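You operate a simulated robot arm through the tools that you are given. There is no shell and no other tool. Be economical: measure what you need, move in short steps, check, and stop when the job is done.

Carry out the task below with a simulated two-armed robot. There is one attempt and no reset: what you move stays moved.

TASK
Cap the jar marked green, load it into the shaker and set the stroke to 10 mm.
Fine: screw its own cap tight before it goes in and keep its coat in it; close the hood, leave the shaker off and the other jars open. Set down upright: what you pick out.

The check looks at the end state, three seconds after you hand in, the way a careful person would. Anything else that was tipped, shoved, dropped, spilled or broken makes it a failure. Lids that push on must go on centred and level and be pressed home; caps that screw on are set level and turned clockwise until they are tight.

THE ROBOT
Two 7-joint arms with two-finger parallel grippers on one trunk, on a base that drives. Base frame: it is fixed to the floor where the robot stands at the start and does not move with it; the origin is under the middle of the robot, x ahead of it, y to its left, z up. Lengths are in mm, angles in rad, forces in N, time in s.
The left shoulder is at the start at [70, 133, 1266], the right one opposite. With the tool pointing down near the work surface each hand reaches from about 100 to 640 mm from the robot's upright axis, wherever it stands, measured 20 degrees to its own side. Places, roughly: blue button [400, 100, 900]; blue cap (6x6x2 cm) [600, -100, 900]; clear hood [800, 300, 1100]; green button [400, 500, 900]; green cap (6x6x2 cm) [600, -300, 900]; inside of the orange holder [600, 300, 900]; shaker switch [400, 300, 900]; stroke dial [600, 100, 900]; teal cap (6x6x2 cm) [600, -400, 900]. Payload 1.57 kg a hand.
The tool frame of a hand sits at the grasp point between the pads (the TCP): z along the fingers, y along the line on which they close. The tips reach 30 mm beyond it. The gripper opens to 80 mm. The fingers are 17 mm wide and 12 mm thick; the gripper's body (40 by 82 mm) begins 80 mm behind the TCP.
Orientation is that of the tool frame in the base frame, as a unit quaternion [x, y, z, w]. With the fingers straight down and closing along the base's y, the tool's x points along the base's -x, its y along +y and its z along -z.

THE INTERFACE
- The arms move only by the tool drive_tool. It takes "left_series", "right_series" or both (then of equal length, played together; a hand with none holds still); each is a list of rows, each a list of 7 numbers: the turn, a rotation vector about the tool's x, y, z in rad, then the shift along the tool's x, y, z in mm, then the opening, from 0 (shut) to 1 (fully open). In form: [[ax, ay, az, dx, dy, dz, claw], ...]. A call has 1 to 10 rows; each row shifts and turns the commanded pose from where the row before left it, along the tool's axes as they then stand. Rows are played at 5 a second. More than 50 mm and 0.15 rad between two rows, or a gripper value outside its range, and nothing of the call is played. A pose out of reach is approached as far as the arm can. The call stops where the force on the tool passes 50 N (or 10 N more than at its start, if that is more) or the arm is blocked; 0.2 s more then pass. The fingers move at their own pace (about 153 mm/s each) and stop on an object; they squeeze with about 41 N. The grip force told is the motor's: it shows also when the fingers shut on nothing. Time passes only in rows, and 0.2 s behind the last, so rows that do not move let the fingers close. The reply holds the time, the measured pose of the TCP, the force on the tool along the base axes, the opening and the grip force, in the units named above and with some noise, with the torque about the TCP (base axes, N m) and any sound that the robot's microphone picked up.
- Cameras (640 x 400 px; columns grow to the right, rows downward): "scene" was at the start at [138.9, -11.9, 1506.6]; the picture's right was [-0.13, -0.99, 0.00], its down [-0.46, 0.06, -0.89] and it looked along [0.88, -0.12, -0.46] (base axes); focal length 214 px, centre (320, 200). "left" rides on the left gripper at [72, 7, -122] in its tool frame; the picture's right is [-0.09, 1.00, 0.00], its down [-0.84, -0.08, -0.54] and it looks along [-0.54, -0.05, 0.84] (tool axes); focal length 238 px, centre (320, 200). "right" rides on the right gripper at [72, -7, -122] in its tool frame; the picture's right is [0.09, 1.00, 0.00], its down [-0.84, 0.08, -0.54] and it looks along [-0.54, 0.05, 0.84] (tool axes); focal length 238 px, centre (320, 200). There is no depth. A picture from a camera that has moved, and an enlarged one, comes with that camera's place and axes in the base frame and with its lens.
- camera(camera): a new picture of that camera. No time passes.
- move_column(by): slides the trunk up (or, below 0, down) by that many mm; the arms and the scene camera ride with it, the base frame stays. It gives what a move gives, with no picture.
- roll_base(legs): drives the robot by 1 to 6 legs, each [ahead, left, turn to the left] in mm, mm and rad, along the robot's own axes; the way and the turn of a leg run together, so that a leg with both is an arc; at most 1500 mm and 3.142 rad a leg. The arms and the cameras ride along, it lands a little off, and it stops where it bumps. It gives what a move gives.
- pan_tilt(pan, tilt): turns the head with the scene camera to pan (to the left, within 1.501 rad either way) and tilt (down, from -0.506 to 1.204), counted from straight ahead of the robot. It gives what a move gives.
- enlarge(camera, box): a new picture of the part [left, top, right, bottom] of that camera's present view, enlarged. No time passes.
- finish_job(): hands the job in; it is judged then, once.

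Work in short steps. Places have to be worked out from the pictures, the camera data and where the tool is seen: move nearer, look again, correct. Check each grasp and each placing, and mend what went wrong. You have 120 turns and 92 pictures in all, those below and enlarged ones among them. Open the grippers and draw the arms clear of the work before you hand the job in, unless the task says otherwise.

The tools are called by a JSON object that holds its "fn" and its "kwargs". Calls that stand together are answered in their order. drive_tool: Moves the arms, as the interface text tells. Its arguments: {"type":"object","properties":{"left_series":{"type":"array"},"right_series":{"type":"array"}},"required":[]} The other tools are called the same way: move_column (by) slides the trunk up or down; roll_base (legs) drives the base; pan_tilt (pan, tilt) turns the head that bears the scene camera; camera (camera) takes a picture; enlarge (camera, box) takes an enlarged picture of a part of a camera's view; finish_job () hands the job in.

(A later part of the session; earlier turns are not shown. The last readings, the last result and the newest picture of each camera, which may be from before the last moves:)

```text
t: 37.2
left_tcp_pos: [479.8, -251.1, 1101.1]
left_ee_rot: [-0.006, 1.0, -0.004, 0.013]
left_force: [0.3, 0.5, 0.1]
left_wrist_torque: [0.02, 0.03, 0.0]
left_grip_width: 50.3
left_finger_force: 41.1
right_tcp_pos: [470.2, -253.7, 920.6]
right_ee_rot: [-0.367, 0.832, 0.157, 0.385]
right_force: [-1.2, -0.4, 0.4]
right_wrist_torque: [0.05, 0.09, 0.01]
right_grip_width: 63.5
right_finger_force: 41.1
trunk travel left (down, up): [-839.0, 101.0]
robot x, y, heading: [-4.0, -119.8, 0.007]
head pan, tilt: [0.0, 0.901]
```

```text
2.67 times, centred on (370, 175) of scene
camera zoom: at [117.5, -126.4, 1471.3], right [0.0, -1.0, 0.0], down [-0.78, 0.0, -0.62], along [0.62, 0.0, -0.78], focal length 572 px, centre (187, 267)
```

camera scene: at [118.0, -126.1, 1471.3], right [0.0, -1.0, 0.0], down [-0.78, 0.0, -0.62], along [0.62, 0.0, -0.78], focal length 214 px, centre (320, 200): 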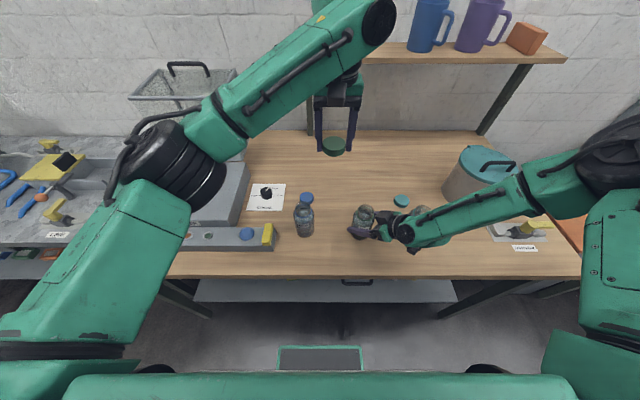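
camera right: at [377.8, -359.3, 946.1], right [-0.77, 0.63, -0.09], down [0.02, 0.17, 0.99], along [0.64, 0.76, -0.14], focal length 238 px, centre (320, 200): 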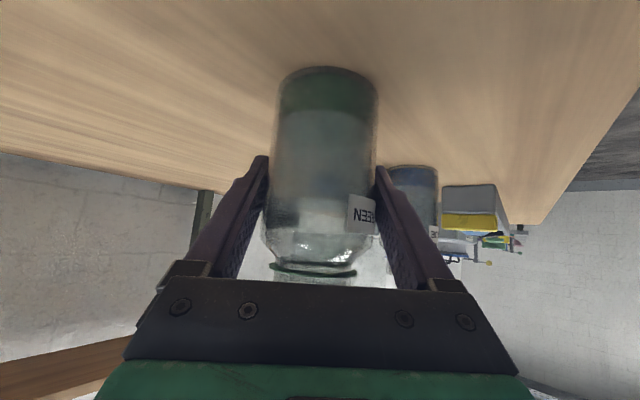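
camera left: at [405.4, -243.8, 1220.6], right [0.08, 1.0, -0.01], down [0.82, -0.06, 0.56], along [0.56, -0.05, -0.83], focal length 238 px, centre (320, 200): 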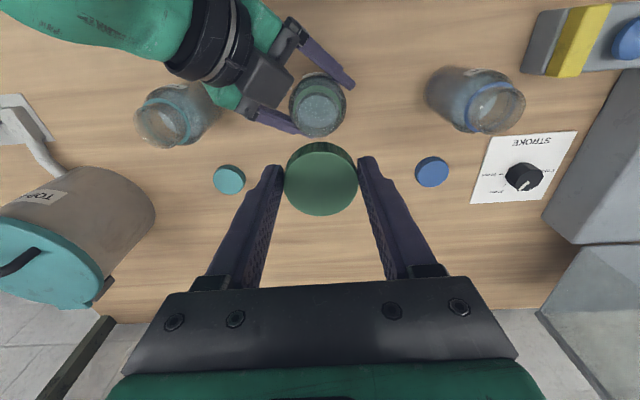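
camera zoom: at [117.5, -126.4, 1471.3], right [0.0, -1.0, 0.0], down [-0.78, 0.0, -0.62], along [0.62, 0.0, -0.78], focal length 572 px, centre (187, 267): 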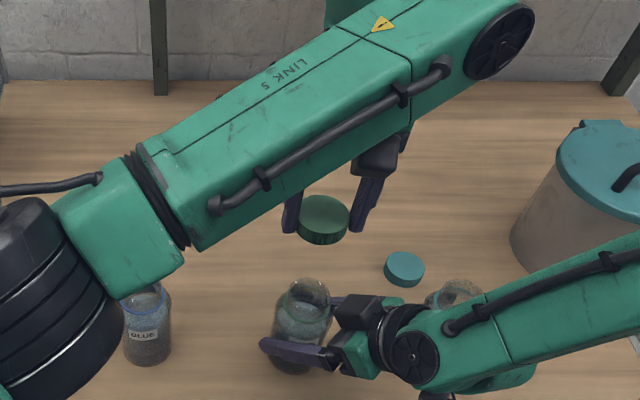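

I zoom the left view on the jar mouth to centre on it.

{"fn": "enlarge", "kwargs": {"camera": "left", "box": [270, 60, 370, 220]}}

```text
2.50 times, centred on (320, 140) of left
camera zoom: at [405.4, -243.8, 1220.6], right [0.08, 1.0, -0.01], down [0.82, -0.06, 0.56], along [0.56, -0.05, -0.83], focal length 596 px, centre (320, 350)
```

zoom: 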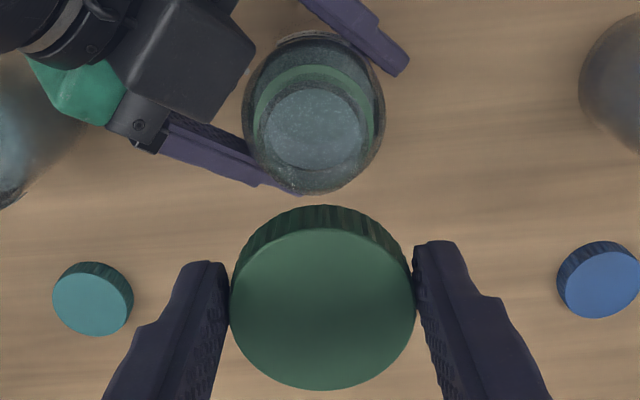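

The mouth is at about (469.5, -252) and the cap sits about 8.5 mm ahead of it. I correct in x and y and descend to just above the mouth.

{"fn": "drive_tool", "kwargs": {"left_series": [[0, 0, 0, 8.5, -1.5, 0, 0.4], [0, 0, 0, 0, 0, 30, 0.4], [0, 0, 0, 0, 0, 30, 0.4], [0, 0, 0, 0, 0, 20, 0.4], [0, 0, 0, 0, 0, 0, 0.4]]}}

{"fn": "enlarge", "kwargs": {"camera": "left", "box": [250, 90, 390, 220]}}

{"fn": "enlarge", "kwargs": {"camera": "scene", "box": [320, 170, 420, 250]}}

{"fn": "camera", "kwargs": {"camera": "right"}}

```text
t: 38.4
left_tcp_pos: [472.8, -253.0, 1021.4]
left_ee_rot: [-0.007, 1.0, -0.003, 0.013]
left_force: [0.4, -0.1, 0.0]
left_wrist_torque: [-0.02, -0.02, 0.01]
left_grip_width: 50.3
left_finger_force: 40.6
right_tcp_pos: [468.5, -253.0, 921.5]
right_ee_rot: [-0.367, 0.832, 0.156, 0.385]
right_force: [-1.9, -0.5, 0.0]
right_wrist_torque: [0.03, 0.15, 0.03]
right_grip_width: 63.4
right_finger_force: 40.7
trunk travel left (down, up): [-839.0, 101.0]
robot x, y, heading: [-3.6, -126.5, 0.005]
head pan, tilt: [0.0, 0.901]
```

```text
3.08 times, centred on (320, 155) of left
camera zoom: at [398.5, -245.7, 1140.4], right [0.08, 1.0, 0.0], down [0.82, -0.06, 0.56], along [0.56, -0.05, -0.83], focal length 733 px, centre (320, 338)
```

zoom: 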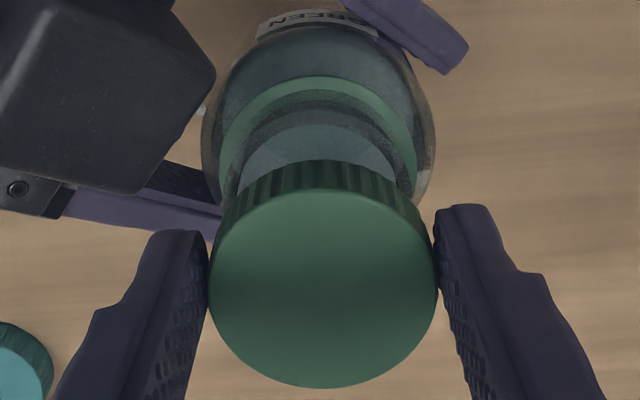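

```text
5.00 times, centred on (370, 210) of scene
camera zoom: at [117.3, -126.2, 1471.3], right [0.0, -1.0, 0.0], down [-0.78, 0.0, -0.62], along [0.62, 0.0, -0.78], focal length 1072 px, centre (70, 150)
```

zoom: 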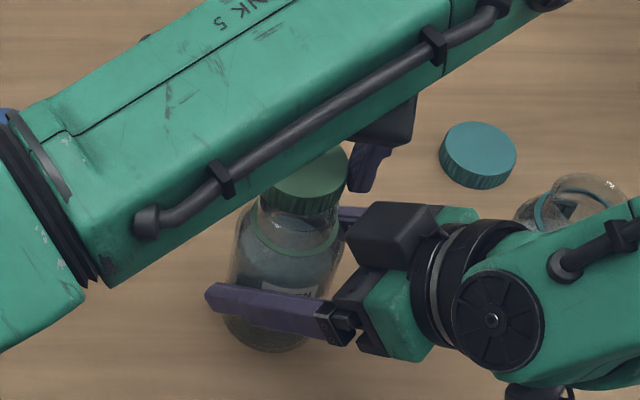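

```text
59 pictures are left
camera right: at [377.7, -359.2, 946.2], right [-0.77, 0.63, -0.09], down [0.02, 0.17, 0.99], along [0.64, 0.76, -0.14], focal length 238 px, centre (320, 200)
```

right: 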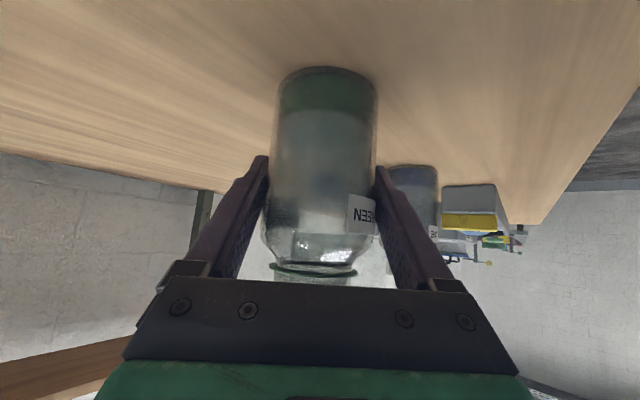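

The cap is about 2 mm off toward +x and +y of the neck. I correct it and descend gently until contact.

{"fn": "drive_tool", "kwargs": {"left_series": [[0, 0, 0, 1.5, -2, 0, 0.4], [0, 0, 0, 0, 0, 5, 0.4], [0, 0, 0, 0, 0, 4, 0.4], [0, 0, 0, 0, 0, 3, 0.4], [0, 0, 0, 0, 0, 2, 0.4], [0, 0, 0, 0, 0, 0, 0.4]]}}

```text
t: 39.8
left_tcp_pos: [475.1, -250.3, 1011.0]
left_ee_rot: [-0.011, 1.0, -0.002, 0.02]
left_force: [-7.2, -4.3, 39.2]
left_wrist_torque: [-0.23, 0.44, 0.02]
left_grip_width: 51.3
left_finger_force: 40.5
right_tcp_pos: [467.8, -253.5, 922.6]
right_ee_rot: [-0.367, 0.831, 0.156, 0.387]
right_force: [14.8, 1.4, -8.7]
right_wrist_torque: [0.22, 0.41, -0.11]
right_grip_width: 63.4
right_finger_force: 40.6
trunk travel left (down, up): [-839.0, 101.0]
robot x, y, heading: [-9.5, -126.9, 0.006]
head pan, tilt: [0.0, 0.901]
```

Contact at TCP z≈1011 with 39 N. I ease off slightly and look at how the cap sits.

{"fn": "drive_tool", "kwargs": {"left_series": [[0, 0, 0, 0, 0, -3, 0.4], [0, 0, 0, 0, 0, 0, 0.4]]}}

{"fn": "enlarge", "kwargs": {"camera": "left", "box": [250, 90, 390, 220]}}

{"fn": "enlarge", "kwargs": {"camera": "scene", "box": [345, 185, 395, 245]}}

```text
t: 40.4
left_tcp_pos: [473.7, -249.2, 1010.4]
left_ee_rot: [-0.011, 1.0, 0.0, 0.019]
left_force: [5.4, -7.9, 19.6]
left_wrist_torque: [-0.69, -0.16, 0.09]
left_grip_width: 51.1
left_finger_force: 41.5
right_tcp_pos: [467.1, -254.1, 922.2]
right_ee_rot: [-0.368, 0.831, 0.158, 0.387]
right_force: [-0.1, 2.0, 4.9]
right_wrist_torque: [0.14, -0.23, -0.07]
right_grip_width: 63.5
right_finger_force: 41.1
trunk travel left (down, up): [-839.0, 101.0]
robot x, y, heading: [-7.1, -126.2, 0.003]
head pan, tilt: [0.0, 0.901]
```

```text
3.08 times, centred on (320, 155) of left
camera zoom: at [398.1, -243.0, 1129.6], right [0.07, 1.0, 0.0], down [0.82, -0.06, 0.57], along [0.57, -0.04, -0.82], focal length 733 px, centre (320, 338)
```

zoom: 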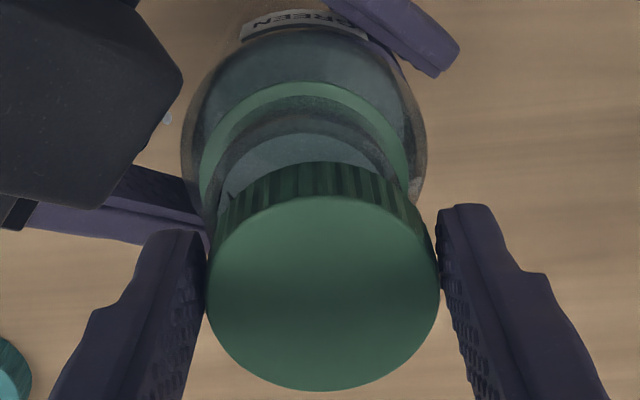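

```text
6.67 times, centred on (370, 215) of scene
camera zoom: at [115.0, -126.8, 1471.6], right [0.0, -1.0, 0.0], down [-0.78, 0.0, -0.62], along [0.62, 0.0, -0.78], focal length 1430 px, centre (-13, 100)
```

zoom: 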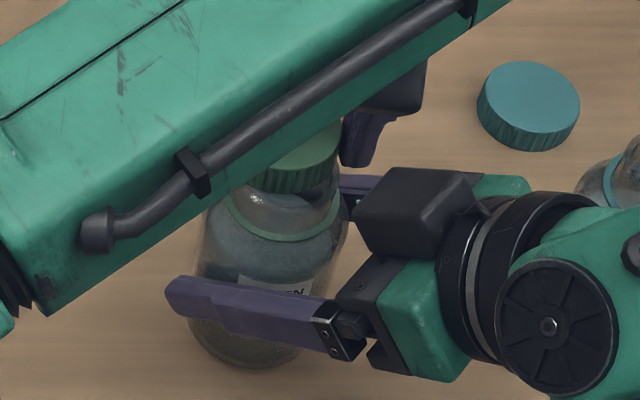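

The cap sits about 4-5 mm off toward +y of the neck. I lift 15 mm and re-measure both freely.

{"fn": "drive_tool", "kwargs": {"left_series": [[0, 0, 0, 0, 0, -10, 0.4], [0, 0, 0, 0, 0, -15, 0.4], [0, 0, 0, 0, 0, 0, 0.4]]}}

{"fn": "enlarge", "kwargs": {"camera": "left", "box": [250, 80, 390, 220]}}

```text
t: 41.2
left_tcp_pos: [468.8, -252.5, 1034.8]
left_ee_rot: [-0.009, 1.0, -0.002, 0.014]
left_force: [0.7, -0.2, 0.0]
left_wrist_torque: [-0.01, 0.0, 0.02]
left_grip_width: 51.1
left_finger_force: 40.7
right_tcp_pos: [467.9, -253.9, 922.7]
right_ee_rot: [-0.368, 0.831, 0.157, 0.387]
right_force: [-1.9, -0.8, 14.3]
right_wrist_torque: [0.29, 0.34, -0.01]
right_grip_width: 63.2
right_finger_force: 40.9
trunk travel left (down, up): [-839.0, 101.0]
robot x, y, heading: [-7.4, -126.7, 0.004]
head pan, tilt: [0.0, 0.901]
```

```text
2.86 times, centred on (320, 150) of left
camera zoom: at [393.9, -245.9, 1153.6], right [0.08, 1.0, 0.0], down [0.82, -0.06, 0.57], along [0.56, -0.04, -0.82], focal length 681 px, centre (320, 343)
```

zoom: 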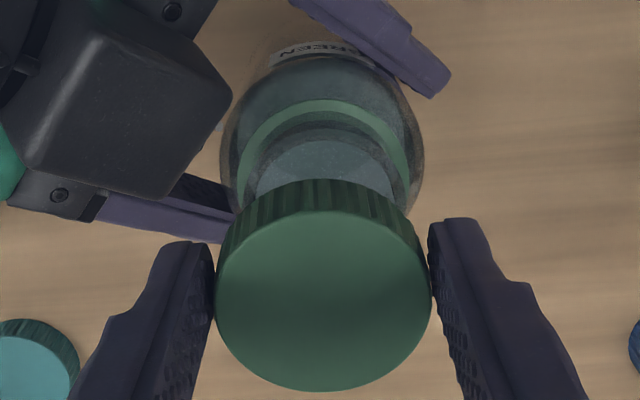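

The cap now looks about 4-5 mm ahead of the neck in x, with a slight tilt from the push. I shift it -4 mm and lower to light contact.

{"fn": "drive_tool", "kwargs": {"left_series": [[0, 0, 0, 4, 0, 5, 0.4], [0, -0.03, 0, 0, 0, 10, 0.4], [0, 0, 0, 0, 0, 4, 0.4], [0, 0, 0, 0, 0, 2, 0.4], [0, 0, 0, 0, 0, 0, 0.4]]}}

{"fn": "enlarge", "kwargs": {"camera": "left", "box": [250, 80, 390, 220]}}

```text
t: 42.4
left_tcp_pos: [472.0, -243.7, 1015.3]
left_ee_rot: [-0.015, 0.999, 0.003, 0.033]
left_force: [-0.6, -0.3, 0.4]
left_wrist_torque: [0.0, -0.01, -0.01]
left_grip_width: 51.1
left_finger_force: 41.0
right_tcp_pos: [468.2, -253.3, 923.6]
right_ee_rot: [-0.367, 0.832, 0.156, 0.387]
right_force: [-0.7, 0.5, 14.1]
right_wrist_torque: [0.37, 0.28, 0.05]
right_grip_width: 63.3
right_finger_force: 41.0
trunk travel left (down, up): [-839.0, 101.0]
robot x, y, heading: [-1.3, -126.8, 0.006]
head pan, tilt: [0.0, 0.901]
```

```text
2.86 times, centred on (320, 150) of left
camera zoom: at [392.4, -239.0, 1130.9], right [0.06, 1.0, 0.01], down [0.8, -0.05, 0.6], along [0.6, -0.03, -0.8], focal length 681 px, centre (320, 343)
```

zoom: 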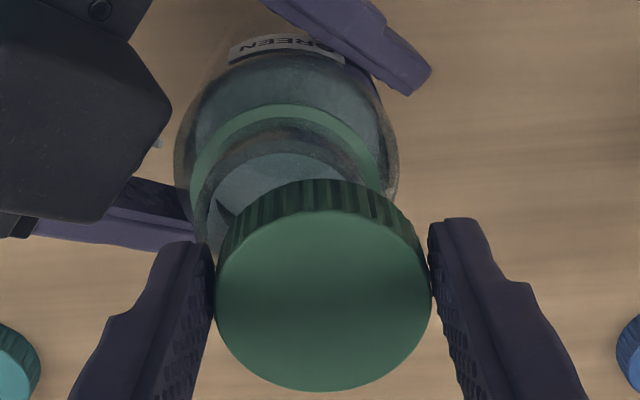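

The left hand drifted 8 mm in y with no tool force, so something upstream may be touching. I look at the scene.

{"fn": "camera", "kwargs": {"camera": "scene"}}

{"fn": "camera", "kwargs": {"camera": "right"}}

```text
54 pictures are left
camera scene: at [114.6, -125.7, 1471.6], right [0.0, -1.0, 0.0], down [-0.78, 0.0, -0.62], along [0.62, 0.0, -0.78], focal length 214 px, centre (320, 200)
```

scene: 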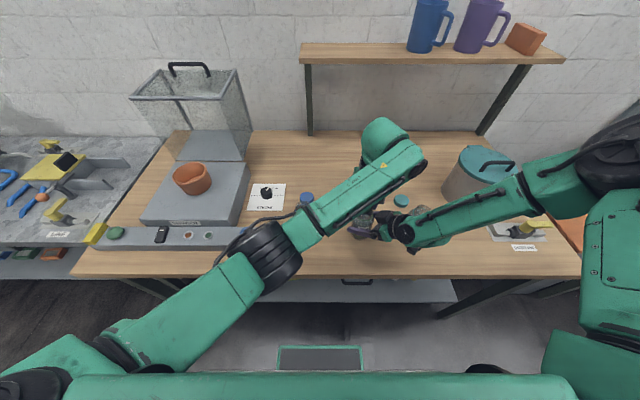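

```text
53 pictures are left
camera right: at [376.3, -358.7, 947.3], right [-0.77, 0.63, -0.09], down [0.02, 0.17, 0.99], along [0.64, 0.76, -0.14], focal length 238 px, centre (320, 200)
```

right: 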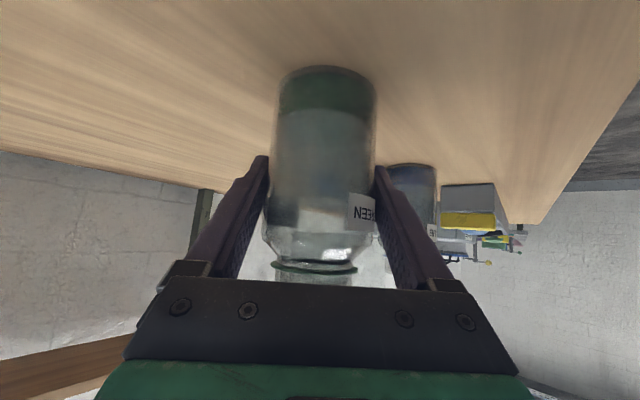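

The left elbow has dropped near the blue jar. I lift the left hand away and check whether the pose recovers.

{"fn": "drive_tool", "kwargs": {"left_series": [[0, 0.03, 0, 0, 0, -20, 0.4], [0, 0, 0, 0, 0, -30, 0.4], [0, 0, 0, 0, 0, -30, 0.4], [0, 0, 0, 0, 0, 0, 0.4]]}}

{"fn": "camera", "kwargs": {"camera": "scene"}}

```text
t: 43.4
left_tcp_pos: [463.3, -255.2, 1095.2]
left_ee_rot: [-0.006, 1.0, -0.004, 0.015]
left_force: [0.5, 0.8, -0.4]
left_wrist_torque: [0.0, -0.02, -0.01]
left_grip_width: 51.2
left_finger_force: 41.3
right_tcp_pos: [467.5, -253.8, 922.4]
right_ee_rot: [-0.367, 0.832, 0.157, 0.386]
right_force: [-1.2, -0.2, 15.3]
right_wrist_torque: [0.37, 0.29, 0.04]
right_grip_width: 63.3
right_finger_force: 40.8
trunk travel left (down, up): [-839.0, 101.0]
robot x, y, heading: [-6.5, -127.7, 0.003]
head pan, tilt: [0.0, 0.901]
```

```text
52 pictures are left
camera scene: at [114.7, -125.7, 1471.6], right [0.0, -1.0, 0.0], down [-0.78, 0.0, -0.62], along [0.62, 0.0, -0.78], focal length 214 px, centre (320, 200)
```

scene: 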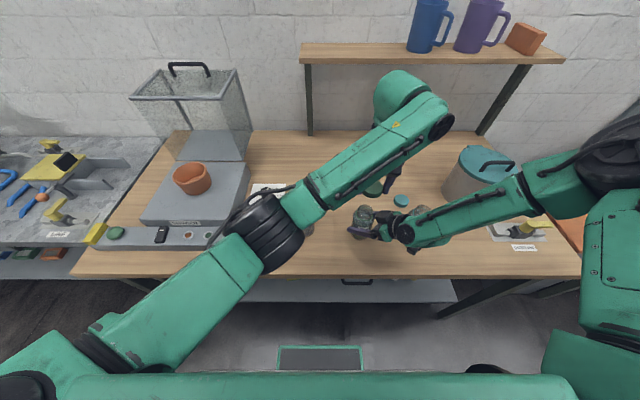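

The pose recovered, so the left hand's camera housing was most likely bumping the right wrist. I yaw the left hand 90° clockwise so the housing faces +y, away from the right hand.

{"fn": "drive_tool", "kwargs": {"left_series": [[0, 0, 0.15, 0, 0, 0, 0.4], [0, 0, 0.15, 0, 0, 0, 0.4], [0, 0, 0.15, 0, 0, 0, 0.4], [0, 0, 0.15, 0, 0, 0, 0.4], [0, 0, 0.15, 0, 0, 0, 0.4], [0, 0, 0.15, 0, 0, 0, 0.4], [0, 0, 0.15, 0, 0, 0, 0.4], [0, 0, 0.15, 0, 0, 0, 0.4], [0, 0, 0.15, 0, 0, 0, 0.4], [0, 0, 0.15, 0, 0, 0, 0.4]]}}

{"fn": "enlarge", "kwargs": {"camera": "left", "box": [230, 60, 410, 220]}}

```text
t: 45.6
left_tcp_pos: [463.2, -252.9, 1094.5]
left_ee_rot: [0.679, 0.734, 0.007, 0.014]
left_force: [-0.2, -0.2, -0.6]
left_wrist_torque: [-0.02, 0.01, 0.01]
left_grip_width: 51.4
left_finger_force: 41.3
right_tcp_pos: [467.7, -253.6, 922.4]
right_ee_rot: [-0.368, 0.831, 0.158, 0.386]
right_force: [-1.6, 0.7, 14.2]
right_wrist_torque: [0.36, 0.3, 0.0]
right_grip_width: 63.1
right_finger_force: 40.6
trunk travel left (down, up): [-839.0, 101.0]
robot x, y, heading: [-7.4, -127.4, 0.002]
head pan, tilt: [0.0, 0.901]
```

```text
2.50 times, centred on (320, 140) of left
camera zoom: at [460.3, -179.3, 1214.3], right [1.0, -0.01, 0.03], down [-0.03, -0.84, 0.55], along [0.02, -0.55, -0.84], focal length 596 px, centre (320, 350)
```

zoom: 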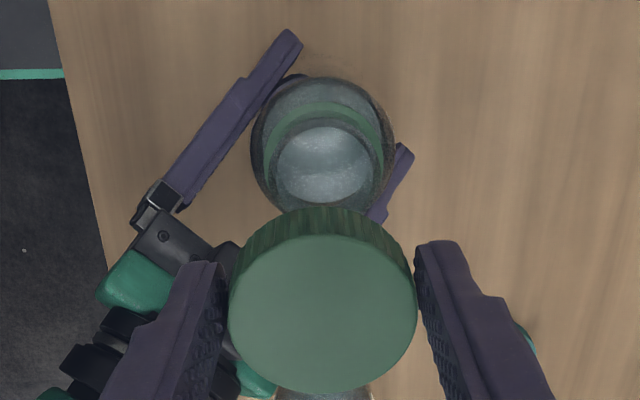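

The yaw works. In this view the neck is at about (469, -251) and the cap at (464, -252). I correct (+4.8, +1.5) and descend to just above contact.

{"fn": "drive_tool", "kwargs": {"left_series": [[0, 0, 0, 1.1, 2.6, 0, 0.4], [0, 0, 0, 0, 0, 30, 0.4], [0, 0, 0, 0, 0, 30, 0.4], [0, 0, 0, 0, 0, 16, 0.4], [0, 0, 0, 0, 0, 0, 0.4]]}}

{"fn": "enlarge", "kwargs": {"camera": "left", "box": [250, 80, 390, 220]}}

```text
t: 46.8
left_tcp_pos: [468.3, -251.7, 1019.6]
left_ee_rot: [0.675, 0.738, 0.009, 0.012]
left_force: [0.0, 0.3, 0.2]
left_wrist_torque: [-0.02, -0.01, 0.01]
left_grip_width: 51.2
left_finger_force: 41.0
right_tcp_pos: [468.2, -253.2, 922.2]
right_ee_rot: [-0.368, 0.832, 0.157, 0.386]
right_force: [-2.0, 0.8, 13.5]
right_wrist_torque: [0.36, 0.3, 0.01]
right_grip_width: 63.1
right_finger_force: 41.1
trunk travel left (down, up): [-839.0, 101.0]
robot x, y, heading: [-5.6, -124.5, 0.004]
head pan, tilt: [0.0, 0.901]
```

```text
2.86 times, centred on (320, 150) of left
camera zoom: at [466.1, -177.7, 1140.2], right [1.0, 0.0, 0.03], down [-0.02, -0.84, 0.55], along [0.02, -0.55, -0.84], focal length 681 px, centre (320, 343)
```

zoom: 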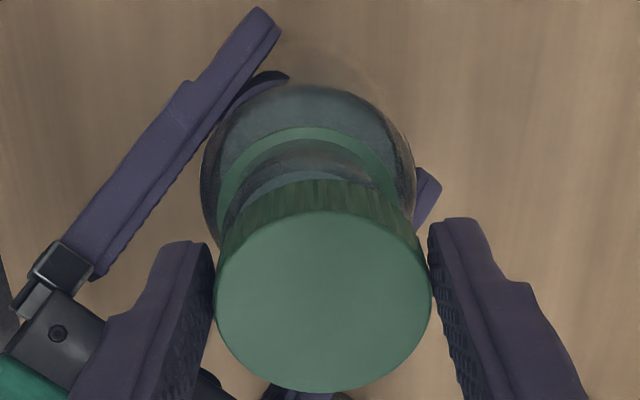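

The pose now follows command exactly. I apply a small correction (-1.2, -0.8) and lower to light contact.

{"fn": "drive_tool", "kwargs": {"left_series": [[0, 0, 0, -0.8, -1.2, 3, 0.4], [0, 0, 0, 0, 0, 3, 0.4], [0, 0, 0, 0, 0, 2, 0.4], [0, 0, 0, 0, 0, 1, 0.4], [0, 0, 0, 0, 0, 0, 0.4]]}}

```text
t: 48.0
left_tcp_pos: [472.6, -246.5, 1014.6]
left_ee_rot: [0.673, 0.74, 0.014, 0.018]
left_force: [-3.1, -1.5, 13.7]
left_wrist_torque: [-0.2, 0.47, -0.02]
left_grip_width: 51.3
left_finger_force: 41.4
right_tcp_pos: [466.6, -254.2, 921.7]
right_ee_rot: [-0.367, 0.831, 0.155, 0.387]
right_force: [-0.7, 0.6, 4.9]
right_wrist_torque: [0.21, 0.49, 0.06]
right_grip_width: 63.2
right_finger_force: 41.6
trunk travel left (down, up): [-839.0, 101.0]
robot x, y, heading: [-9.8, -127.8, 0.008]
head pan, tilt: [0.0, 0.901]
stopped in row 5 (left hand): the force on the tool passed its limit (the readings are from after the stop); the commanded pose is now the measured one
```

It was displaced again toward (+x, +y). I look closely at the contact region from the scene camera and the left camera.

{"fn": "enlarge", "kwargs": {"camera": "scene", "box": [330, 150, 430, 250]}}

{"fn": "camera", "kwargs": {"camera": "left"}}

```text
4.00 times, centred on (380, 200) of scene
camera zoom: at [113.3, -126.1, 1471.5], right [0.0, -1.0, 0.0], down [-0.78, 0.0, -0.62], along [0.62, 0.0, -0.78], focal length 858 px, centre (80, 200)
```

zoom: 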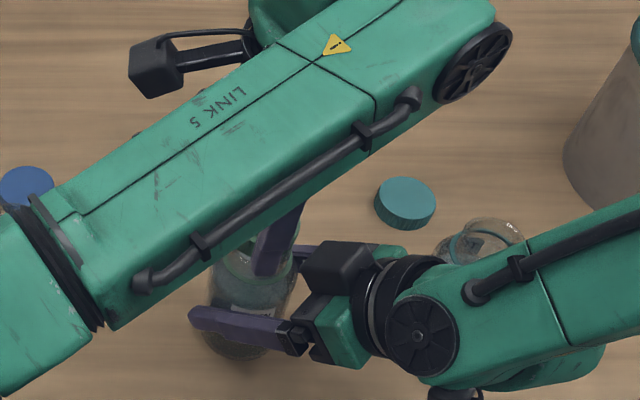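

```text
48 pictures are left
camera left: at [467.8, -173.7, 1135.5], right [1.0, 0.0, 0.05], down [-0.02, -0.84, 0.54], along [0.04, -0.54, -0.84], focal length 238 px, centre (320, 200)
```

left: 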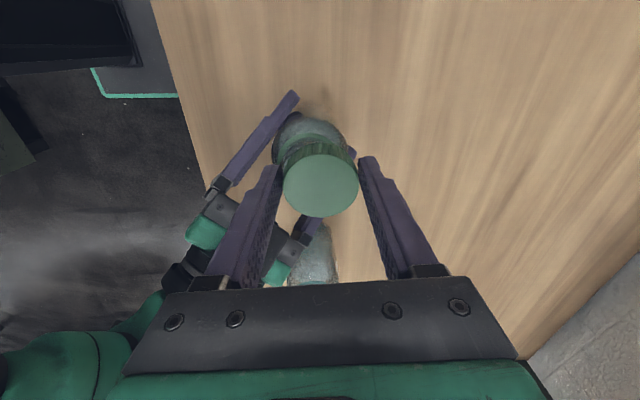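

I suspect self-interference at this posture. I will move the jar with the right hand to a roomier place: lift the left hand first, then lift the jar slightly, bring it toward the robot and yaw the right hand so it comes more from the right.

{"fn": "drive_tool", "kwargs": {"left_series": [[0, 0, 0, 0, 0, -30, 0.4], [0, 0, 0, 0, 0, -40, 0.4], [0, 0, 0, 0, 0, -40, 0.4], [0, 0, 0, 0, 0, 0, 0.4]]}}

{"fn": "drive_tool", "kwargs": {"right_series": [[0, 0, 0, -15, 0, -13, 0.6], [0, 0, 0, -8, 0, -7, 0.6], [0, 0, 0, -8, 0, -7, 0.6], [0, 0, 0, 0, 0, 0, 0.6]]}}

```text
t: 49.0
left_tcp_pos: [470.6, -249.6, 1127.1]
left_ee_rot: [0.674, 0.738, 0.013, 0.018]
left_force: [-0.4, 0.3, -0.3]
left_wrist_torque: [0.01, 0.04, 0.02]
left_grip_width: 51.2
left_finger_force: 41.2
right_tcp_pos: [467.7, -254.3, 922.4]
right_ee_rot: [-0.369, 0.831, 0.156, 0.386]
right_force: [-5.1, 0.4, 16.3]
right_wrist_torque: [0.34, 0.59, 0.09]
right_grip_width: 63.3
right_finger_force: 41.0
trunk travel left (down, up): [-839.0, 101.0]
robot x, y, heading: [-3.7, -127.1, 0.006]
head pan, tilt: [0.0, 0.901]
```

```text
t: 50.0
left_tcp_pos: [474.5, -250.3, 1125.4]
left_ee_rot: [0.673, 0.739, 0.012, 0.016]
left_force: [0.9, -0.3, 0.3]
left_wrist_torque: [0.0, 0.0, 0.01]
left_grip_width: 51.3
left_finger_force: 41.1
right_tcp_pos: [470.7, -254.6, 961.4]
right_ee_rot: [-0.367, 0.832, 0.156, 0.385]
right_force: [-0.1, -0.4, -3.6]
right_wrist_torque: [-0.01, -0.01, -0.02]
right_grip_width: 63.1
right_finger_force: 40.9
trunk travel left (down, up): [-839.0, 101.0]
robot x, y, heading: [-5.9, -122.6, 0.004]
head pan, tilt: [0.0, 0.901]
```

The jar is lifted (about 0.36 kg) and steady. I move it 70 mm toward the robot and yaw the right hand by 0.6 rad about the vertical.

{"fn": "drive_tool", "kwargs": {"right_series": [[0, 0, 0, 7.6, 12.7, -9.2, 0.6], [0, 0, 0, 7.6, 12.7, -9.2, 0.6], [0, 0, 0, 7.6, 12.7, -9.2, 0.6], [0, 0, 0, 7.6, 12.7, -9.2, 0.6], [-0.1127, -0.0038, -0.0986, 0, 0, 0, 0.6], [-0.1127, -0.0038, -0.0986, 0, 0, 0, 0.6], [-0.1127, -0.0038, -0.0986, 0, 0, 0, 0.6], [-0.1127, -0.0038, -0.0986, 0, 0, 0, 0.6], [0, 0, 0, 0, 0, 0, 0.6]]}}

{"fn": "camera", "kwargs": {"camera": "scene"}}

```text
t: 52.0
left_tcp_pos: [472.3, -250.3, 1125.6]
left_ee_rot: [0.674, 0.738, 0.012, 0.015]
left_force: [-0.1, 0.0, 0.3]
left_wrist_torque: [0.0, -0.01, 0.02]
left_grip_width: 51.1
left_finger_force: 40.4
right_tcp_pos: [399.7, -255.4, 959.8]
right_ee_rot: [-0.598, 0.685, 0.264, 0.322]
right_force: [-0.1, 0.0, -3.2]
right_wrist_torque: [0.02, 0.0, -0.01]
right_grip_width: 63.2
right_finger_force: 41.2
trunk travel left (down, up): [-839.0, 101.0]
robot x, y, heading: [-3.3, -124.2, 0.007]
head pan, tilt: [0.0, 0.901]
```

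```text
47 pictures are left
camera scene: at [117.3, -127.9, 1471.3], right [0.0, -1.0, 0.0], down [-0.78, 0.0, -0.62], along [0.62, 0.0, -0.78], focal length 214 px, centre (320, 200)
```

scene: 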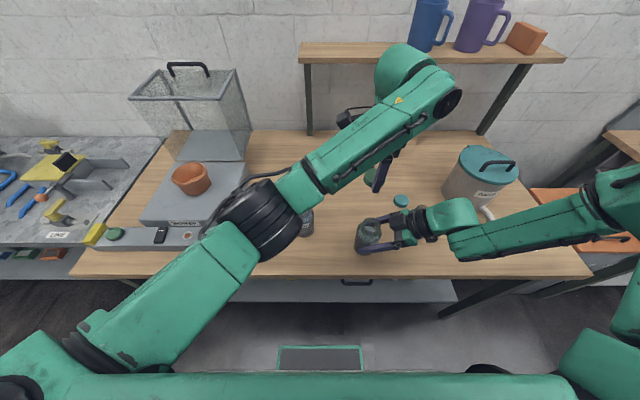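

Good posture. I move the jar to about (450, -195), still in the air, and watch for reach limits.

{"fn": "drive_tool", "kwargs": {"right_series": [[0, 0, 0, -10.7, -10.2, 12.8, 0.6], [0, 0, 0, -10.7, -10.2, 12.8, 0.6], [0, 0, 0, -10.7, -10.2, 12.8, 0.6], [0, 0, 0, -10.7, -10.2, 12.8, 0.6], [0, 0, 0, 0, 0, 0, 0.6]]}}

```text
t: 53.2
left_tcp_pos: [473.7, -249.2, 1124.5]
left_ee_rot: [0.674, 0.738, 0.012, 0.016]
left_force: [-0.6, 0.3, 0.0]
left_wrist_torque: [-0.02, 0.02, 0.0]
left_grip_width: 51.3
left_finger_force: 40.7
right_tcp_pos: [448.1, -194.7, 959.2]
right_ee_rot: [-0.597, 0.686, 0.262, 0.323]
right_force: [-1.3, -0.2, -3.7]
right_wrist_torque: [-0.04, -0.02, -0.02]
right_grip_width: 63.1
right_finger_force: 40.7
trunk travel left (down, up): [-839.0, 101.0]
robot x, y, heading: [-4.0, -128.8, 0.004]
head pan, tilt: [0.0, 0.901]
```

In reach. I set the jar down there, open, slide the right grip 14 mm lower for more clearance, and grip again.

{"fn": "drive_tool", "kwargs": {"right_series": [[0, 0, 0, 14, 0.4, 12, 0.6], [0, 0, 0, 13, 0.4, 11, 0.6], [0, 0, 0, 2, 0, 1.8, 0.6], [0, 0, 0, 0, 0, 0, 0.6], [0, 0, 0, 0, 0, 0, 1], [0, 0, 0, 5, 0, 5, 1], [0, 0, 0, 5, 0, 5, 1], [0, 0, 0, 0, 0, 0, 0.85], [0, 0, 0, 0, 0, 0, 0.6], [0, 0, 0, 0, 0, 0, 0.6]]}}

```text
t: 55.4
left_tcp_pos: [474.7, -249.8, 1124.8]
left_ee_rot: [0.674, 0.739, 0.012, 0.016]
left_force: [0.1, -0.1, -0.2]
left_wrist_torque: [0.0, 0.02, 0.02]
left_grip_width: 51.5
left_finger_force: 40.8
right_tcp_pos: [433.1, -204.1, 942.7]
right_ee_rot: [-0.597, 0.686, 0.262, 0.323]
right_force: [0.8, -0.8, 1.6]
right_wrist_torque: [-0.01, 0.06, 0.03]
right_grip_width: 63.0
right_finger_force: 40.8
right hand out of reach, approached as far as the arm can: row 1, 2, 6, 7
trunk travel left (down, up): [-839.0, 101.0]
robot x, y, heading: [-6.8, -126.9, 0.009]
head pan, tilt: [0.0, 0.901]
```

The right hand fell out of reach on the way down, and the jar may have been released early. I check.

{"fn": "camera", "kwargs": {"camera": "right"}}

{"fn": "enlarge", "kwargs": {"camera": "scene", "box": [280, 170, 440, 270]}}

```text
46 pictures are left
camera right: at [417.6, -341.6, 967.7], right [-0.99, 0.09, -0.1], down [-0.08, 0.15, 0.99], along [0.1, 0.98, -0.14], focal length 238 px, centre (320, 200)
```

right: 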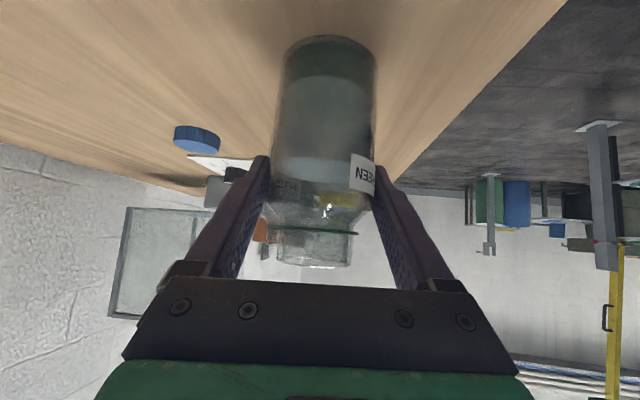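

```text
4.00 times, centred on (360, 220) of scene
camera zoom: at [117.8, -126.2, 1471.3], right [0.0, -1.0, 0.0], down [-0.78, 0.0, -0.62], along [0.62, 0.0, -0.78], focal length 858 px, centre (160, 120)
```

zoom: 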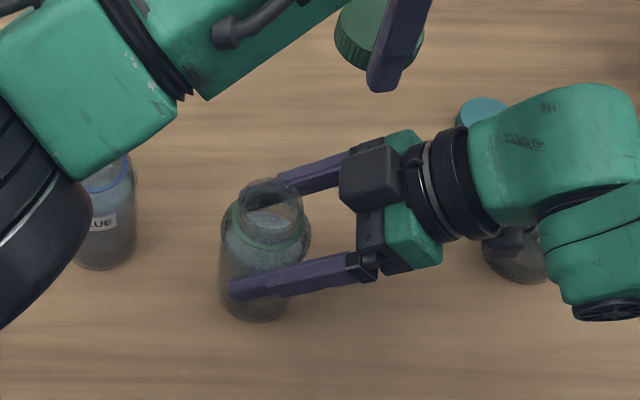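

The jar stands upright on the table, unspilled, but the right grip is high at z≈943. I open the fingers, lower the trunk 32 mm with the same arm pose, and grip again lower.

{"fn": "drive_tool", "kwargs": {"right_series": [[0, 0, 0, 0, 0, 0, 1], [0, 0, 0, 0, 0, 0, 1]]}}

{"fn": "move_column", "kwargs": {"by": -32}}

{"fn": "camera", "kwargs": {"camera": "right"}}

```text
t: 56.0
left_tcp_pos: [474.1, -249.5, 1125.0]
left_ee_rot: [0.675, 0.738, 0.011, 0.016]
left_force: [-0.4, -0.1, 0.2]
left_wrist_torque: [-0.04, 0.03, 0.01]
left_grip_width: 51.1
left_finger_force: 41.2
right_tcp_pos: [432.7, -203.9, 941.6]
right_ee_rot: [-0.597, 0.686, 0.262, 0.322]
right_force: [-0.5, 0.0, -0.4]
right_wrist_torque: [-0.01, -0.02, 0.0]
right_grip_width: 80.1
right_finger_force: 0.1
trunk travel left (down, up): [-839.0, 101.0]
robot x, y, heading: [-8.7, -124.5, 0.004]
head pan, tilt: [0.0, 0.901]
```

```text
t: 56.7
left_tcp_pos: [473.0, -248.5, 1093.1]
left_ee_rot: [0.674, 0.738, 0.012, 0.016]
left_force: [0.5, -0.1, -0.5]
left_wrist_torque: [-0.02, 0.02, -0.03]
left_grip_width: 50.8
left_finger_force: 40.8
right_tcp_pos: [433.1, -203.4, 910.8]
right_ee_rot: [-0.597, 0.686, 0.262, 0.323]
right_force: [0.8, 0.2, 1.3]
right_wrist_torque: [0.02, 0.02, -0.01]
right_grip_width: 80.0
right_finger_force: 0.1
trunk travel left (down, up): [-807.0, 133.0]
robot x, y, heading: [-5.9, -128.0, 0.002]
head pan, tilt: [0.0, 0.901]
```

```text
44 pictures are left
camera right: at [417.4, -341.5, 935.6], right [-0.99, 0.09, -0.1], down [-0.08, 0.15, 0.98], along [0.1, 0.98, -0.14], focal length 238 px, centre (320, 200)
```

right: 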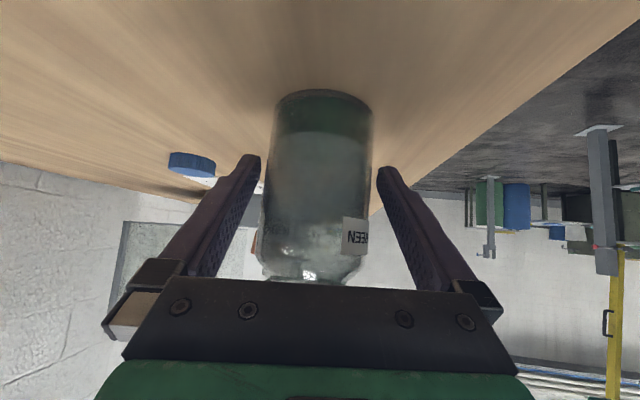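

The jar sits well between the fingers, its axis at about (436, -192). I close the right hand and bring the cap over the jar at z≈1070.

{"fn": "drive_tool", "kwargs": {"right_series": [[0, 0, 0, 0, 0, 0, 0.85], [0, 0, 0, 0, 0, 0, 0.6], [0, 0, 0, 0, 0, 0, 0.6], [0, 0, 0, 0, 0, 0, 0.6], [0, 0, 0, 0, 0, 0, 0.6]], "left_series": [[0, 0, 0, 14.2, -12.4, 0, 0.4], [0, 0, 0, 14.2, -12.4, 0, 0.4], [0, 0, 0, 14.2, -12.4, 0, 0.4], [0, 0, 0, 14.2, -5, 0, 0.4], [0, 0, 0, 0, 0, 0, 0.4]]}}

{"fn": "enlarge", "kwargs": {"camera": "left", "box": [230, 60, 410, 220]}}

{"fn": "camera", "kwargs": {"camera": "scene"}}

```text
t: 57.9
left_tcp_pos: [425.1, -196.5, 1090.6]
left_ee_rot: [0.674, 0.738, 0.013, 0.015]
left_force: [-0.2, 1.4, 0.1]
left_wrist_torque: [0.02, 0.06, 0.0]
left_grip_width: 51.2
left_finger_force: 40.8
right_tcp_pos: [433.0, -202.8, 910.5]
right_ee_rot: [-0.597, 0.686, 0.261, 0.323]
right_force: [0.3, 1.3, 1.0]
right_wrist_torque: [0.07, 0.07, -0.02]
right_grip_width: 62.9
right_finger_force: 41.2
trunk travel left (down, up): [-807.0, 133.0]
robot x, y, heading: [-5.5, -129.5, 0.001]
head pan, tilt: [0.0, 0.901]
```

```text
2.50 times, centred on (320, 140) of left
camera zoom: at [421.3, -123.9, 1211.2], right [1.0, 0.0, 0.04], down [-0.02, -0.84, 0.54], along [0.03, -0.54, -0.84], focal length 596 px, centre (320, 350)
```

zoom: 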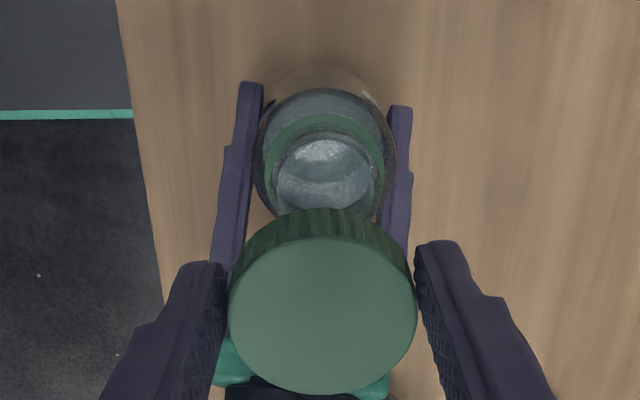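

```text
42 pictures are left
camera scene: at [117.7, -126.2, 1439.3], right [0.0, -1.0, 0.0], down [-0.78, 0.0, -0.62], along [0.62, 0.0, -0.78], focal length 214 px, centre (320, 200)
```

scene: 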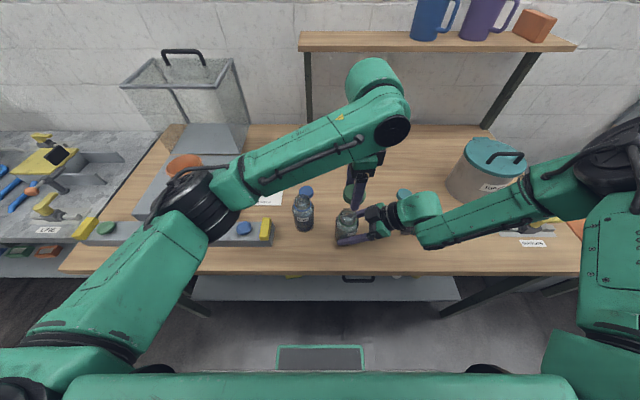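

The neck is at about (433.5, -196) and the cap at (426.6, -196.3). I correct in x, level the tool slightly, and descend to just above contact.

{"fn": "drive_tool", "kwargs": {"left_series": [[0.02, -0.03, 0, 0.5, 6, 0, 0.4], [0, 0, 0, 0, 0, 30, 0.4], [0, 0, 0, 0, 0, 25, 0.4], [0, 0, 0, 0, 0, 14, 0.4], [0, 0, 0, 0, 0, 0, 0.4]]}}

{"fn": "enlarge", "kwargs": {"camera": "left", "box": [250, 80, 390, 220]}}

{"fn": "enlarge", "kwargs": {"camera": "scene", "box": [310, 170, 400, 250]}}

```text
t: 59.1
left_tcp_pos: [434.0, -198.1, 1021.9]
left_ee_rot: [0.674, 0.739, -0.005, 0.02]
left_force: [0.3, -0.6, 0.1]
left_wrist_torque: [0.0, -0.01, 0.01]
left_grip_width: 51.4
left_finger_force: 41.1
right_tcp_pos: [432.6, -203.8, 910.3]
right_ee_rot: [-0.597, 0.686, 0.261, 0.323]
right_force: [-0.2, -0.6, 0.7]
right_wrist_torque: [0.02, 0.14, 0.01]
right_grip_width: 63.2
right_finger_force: 41.0
trunk travel left (down, up): [-807.0, 133.0]
robot x, y, heading: [-8.8, -126.2, -0.002]
head pan, tilt: [0.0, 0.901]
```

```text
2.86 times, centred on (320, 150) of left
camera zoom: at [432.0, -121.0, 1141.1], right [1.0, 0.0, 0.02], down [-0.01, -0.82, 0.57], along [0.02, -0.57, -0.82], focal length 681 px, centre (320, 343)
```

zoom: 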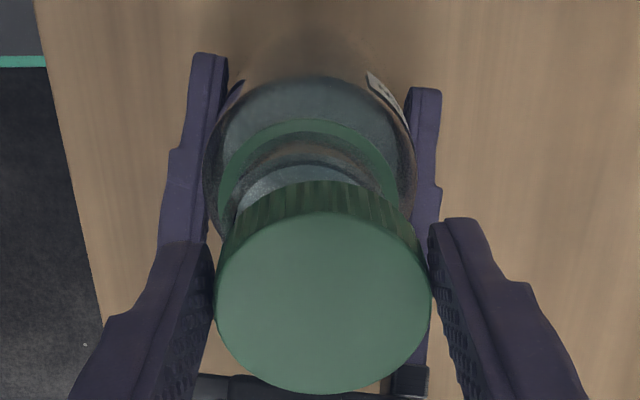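

```text
5.00 times, centred on (355, 210) of scene
camera zoom: at [117.5, -126.0, 1439.3], right [0.0, -1.0, 0.0], down [-0.78, 0.0, -0.62], along [0.62, 0.0, -0.78], focal length 1072 px, centre (145, 150)
```

zoom: 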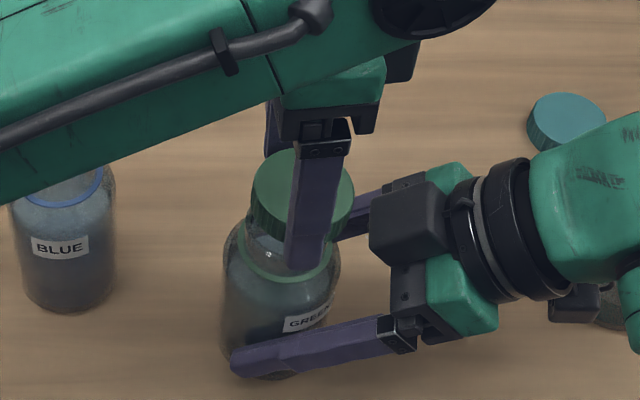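

The scene view now shows the cap clearly over the jar. I judge the cap about 3 mm too far +x and 3 mm too far -y, so I correct and lower to light contact.

{"fn": "drive_tool", "kwargs": {"left_series": [[0, 0, 0, 2.5, -2.5, 0, 0.4], [0, 0, 0, 0, 0, 4, 0.4], [0, 0, 0, 0, 0, 3, 0.4], [0, 0, 0, 0, 0, 2, 0.4], [0, 0, 0, 0, 0, 0, 0.4]]}}

```text
t: 60.3
left_tcp_pos: [431.7, -195.3, 1013.4]
left_ee_rot: [0.674, 0.738, -0.005, 0.02]
left_force: [-1.0, -0.3, -0.2]
left_wrist_torque: [0.02, 0.0, 0.02]
left_grip_width: 51.4
left_finger_force: 41.1
right_tcp_pos: [433.5, -203.8, 910.3]
right_ee_rot: [-0.597, 0.687, 0.261, 0.323]
right_force: [-1.0, -0.1, 0.0]
right_wrist_torque: [0.02, 0.14, 0.01]
right_grip_width: 62.8
right_finger_force: 40.5
trunk travel left (down, up): [-807.0, 133.0]
robot x, y, heading: [-8.3, -125.8, 0.004]
head pan, tilt: [0.0, 0.901]
```

Tracking is exact and there is no contact yet at 1013. I continue down in 1–2 mm steps.

{"fn": "drive_tool", "kwargs": {"left_series": [[0, 0, 0, 0, 0, 2, 0.4], [0, 0, 0, 0, 0, 1.5, 0.4], [0, 0, 0, 0, 0, 1.5, 0.4], [0, 0, 0, 0, 0, 0, 0.4]]}}

```text
t: 61.3
left_tcp_pos: [431.1, -196.0, 1010.0]
left_ee_rot: [0.675, 0.738, -0.005, 0.021]
left_force: [-11.2, 6.3, 26.1]
left_wrist_torque: [0.56, 0.18, -0.06]
left_grip_width: 51.2
left_finger_force: 40.7
right_tcp_pos: [432.7, -203.3, 909.6]
right_ee_rot: [-0.596, 0.688, 0.26, 0.322]
right_force: [14.3, -1.7, -9.5]
right_wrist_torque: [0.3, 1.21, -0.16]
right_grip_width: 63.1
right_finger_force: 41.1
trunk travel left (down, up): [-807.0, 133.0]
robot x, y, heading: [-10.0, -125.2, 0.006]
head pan, tilt: [0.0, 0.901]
```

Contact with a side force pushing the cap toward -x and +y. I yield that way and watch the force.

{"fn": "drive_tool", "kwargs": {"left_series": [[0, 0, 0, 0.8, -1.5, 0, 0.4], [0, 0, 0, 0, 0, 0, 0.4], [0, 0, 0, 0, 0, 0, 0.4]]}}

{"fn": "enlarge", "kwargs": {"camera": "scene", "box": [310, 170, 400, 250]}}

{"fn": "enlarge", "kwargs": {"camera": "left", "box": [250, 80, 390, 220]}}

```text
t: 62.1
left_tcp_pos: [431.5, -195.6, 1010.4]
left_ee_rot: [0.675, 0.737, -0.006, 0.021]
left_force: [-2.7, -0.2, 29.3]
left_wrist_torque: [0.43, -0.13, -0.06]
left_grip_width: 51.2
left_finger_force: 40.9
right_tcp_pos: [432.5, -203.2, 911.6]
right_ee_rot: [-0.598, 0.686, 0.261, 0.323]
right_force: [9.1, -0.4, -7.1]
right_wrist_torque: [-0.51, 0.52, -0.02]
right_grip_width: 63.2
right_finger_force: 41.6
trunk travel left (down, up): [-807.0, 133.0]
robot x, y, heading: [-6.4, -128.5, 0.004]
head pan, tilt: [0.0, 0.901]
```

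```text
5.00 times, centred on (355, 210) of scene
camera zoom: at [116.7, -126.0, 1439.5], right [0.0, -1.0, 0.0], down [-0.78, 0.0, -0.62], along [0.62, 0.0, -0.78], focal length 1072 px, centre (145, 150)
```

zoom: 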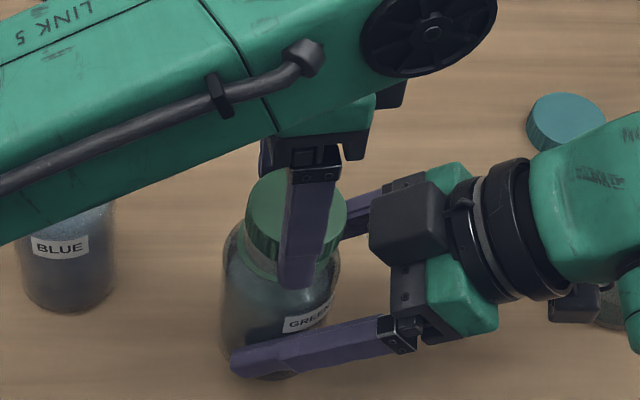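

```text
2.86 times, centred on (320, 150) of left
camera zoom: at [428.2, -118.8, 1128.3], right [1.0, 0.0, 0.02], down [-0.02, -0.82, 0.57], along [0.02, -0.57, -0.82], focal length 681 px, centre (320, 343)
```

zoom: 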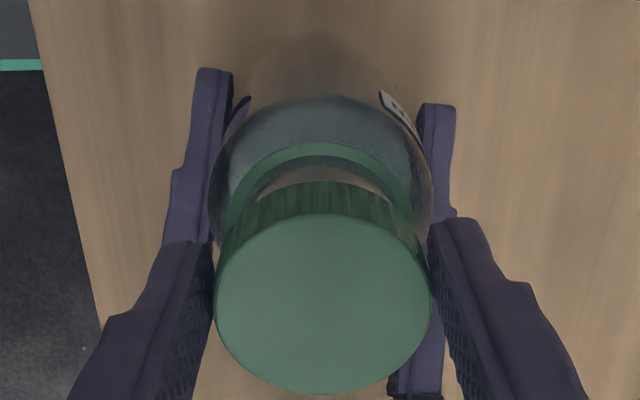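

The side forces are gone and the cap sits level on the neck. I relax a little and turn clockwise by 0.9 rad.

{"fn": "drive_tool", "kwargs": {"left_series": [[0, 0, 0.15, 0, 0, -0.5, 0.4], [0, 0, 0.15, 0, 0, 0, 0.4], [0, 0, 0.15, 0, 0, 0.2, 0.4], [0, 0, 0.15, 0, 0, 0.2, 0.4], [0, 0, 0.15, 0, 0, 0.2, 0.4], [0, 0, 0.15, 0, 0, 0.2, 0.4], [0, 0, 0, 0, 0, 0, 0.4]]}}

```text
t: 63.7
left_tcp_pos: [427.9, -197.2, 1010.8]
left_ee_rot: [0.929, 0.369, 0.003, 0.022]
left_force: [-8.0, -3.7, 16.2]
left_wrist_torque: [0.0, 0.1, 0.0]
left_grip_width: 51.2
left_finger_force: 40.6
right_tcp_pos: [432.6, -202.5, 912.0]
right_ee_rot: [-0.598, 0.686, 0.262, 0.322]
right_force: [8.1, 5.9, -5.2]
right_wrist_torque: [-0.31, 1.0, -0.16]
right_grip_width: 63.1
right_finger_force: 41.7
trunk travel left (down, up): [-807.0, 133.0]
robot x, y, heading: [-6.9, -128.1, 0.004]
head pan, tilt: [0.0, 0.901]
```

{"fn": "enlarge", "kwargs": {"camera": "left", "box": [250, 80, 390, 220]}}

{"fn": "enlarge", "kwargs": {"camera": "scene", "box": [325, 180, 385, 230]}}

```text
2.86 times, centred on (320, 150) of left
camera zoom: at [483.3, -147.2, 1130.5], right [0.62, -0.79, 0.04], down [-0.67, -0.5, 0.55], along [-0.41, -0.37, -0.84], focal length 681 px, centre (320, 343)
```

zoom: 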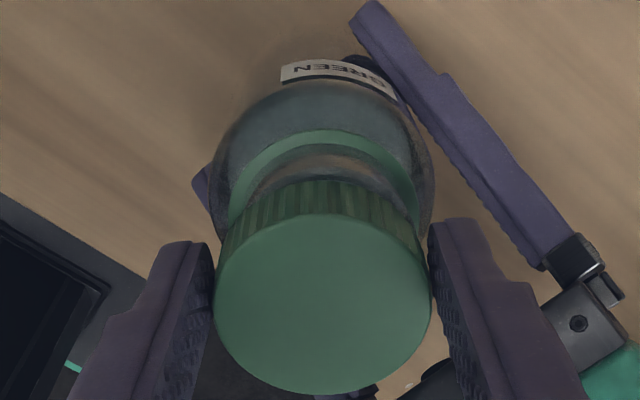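

```text
8.00 times, centred on (355, 205) of scene
camera zoom: at [116.5, -125.2, 1439.5], right [0.0, -1.0, 0.0], down [-0.78, 0.0, -0.62], along [0.62, 0.0, -0.78], focal length 1716 px, centre (40, 160)
```

zoom: 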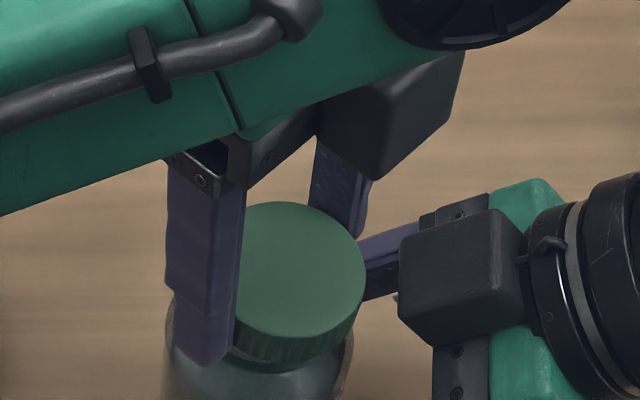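

The cap is aligned with the collar. I open the left fingers so the cap settles on the neck, and check how it sits.

{"fn": "drive_tool", "kwargs": {"left_series": [[0, 0, 0, 0, 0, -1, 0.4], [0, 0, 0, 0, 0, 0, 0.75], [0, 0, 0, 0, 0, 0, 0.9], [0, 0, 0, 0, 0, 0, 0.9]]}}

{"fn": "enlarge", "kwargs": {"camera": "left", "box": [250, 80, 390, 220]}}

{"fn": "enlarge", "kwargs": {"camera": "scene", "box": [325, 185, 385, 235]}}

```text
t: 64.7
left_tcp_pos: [430.0, -194.9, 1009.0]
left_ee_rot: [0.928, 0.372, 0.004, 0.02]
left_force: [-0.6, 0.0, -0.8]
left_wrist_torque: [0.0, -0.02, 0.02]
left_grip_width: 71.7
left_finger_force: 0.0
right_tcp_pos: [432.5, -204.0, 909.9]
right_ee_rot: [-0.598, 0.686, 0.262, 0.323]
right_force: [-1.6, 0.3, 2.4]
right_wrist_torque: [0.06, 0.25, 0.01]
right_grip_width: 63.3
right_finger_force: 40.5
trunk travel left (down, up): [-807.0, 133.0]
robot x, y, heading: [-8.1, -128.7, 0.008]
head pan, tilt: [0.0, 0.901]
```

```text
2.86 times, centred on (320, 150) of left
camera zoom: at [484.1, -145.7, 1130.0], right [0.62, -0.78, 0.04], down [-0.67, -0.5, 0.55], along [-0.41, -0.37, -0.84], focal length 681 px, centre (320, 343)
```

zoom: 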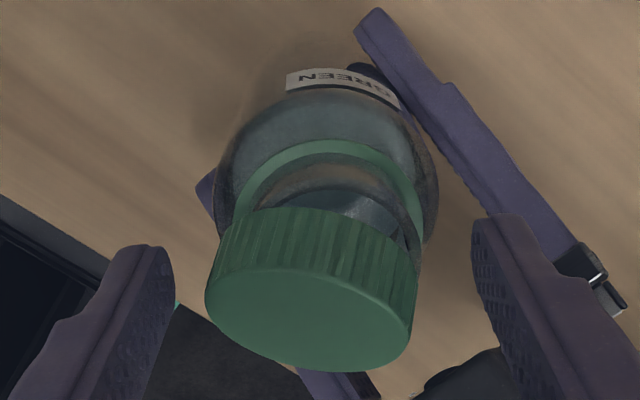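

```text
8.00 times, centred on (355, 210) of scene
camera zoom: at [117.1, -125.9, 1439.4], right [0.0, -1.0, 0.0], down [-0.78, 0.0, -0.62], along [0.62, 0.0, -0.78], focal length 1716 px, centre (40, 120)
```

zoom: 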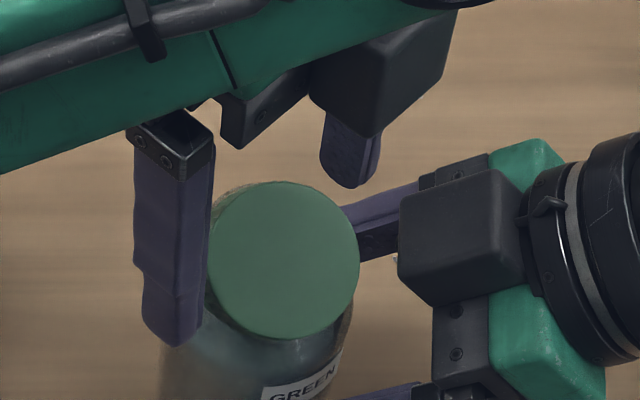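

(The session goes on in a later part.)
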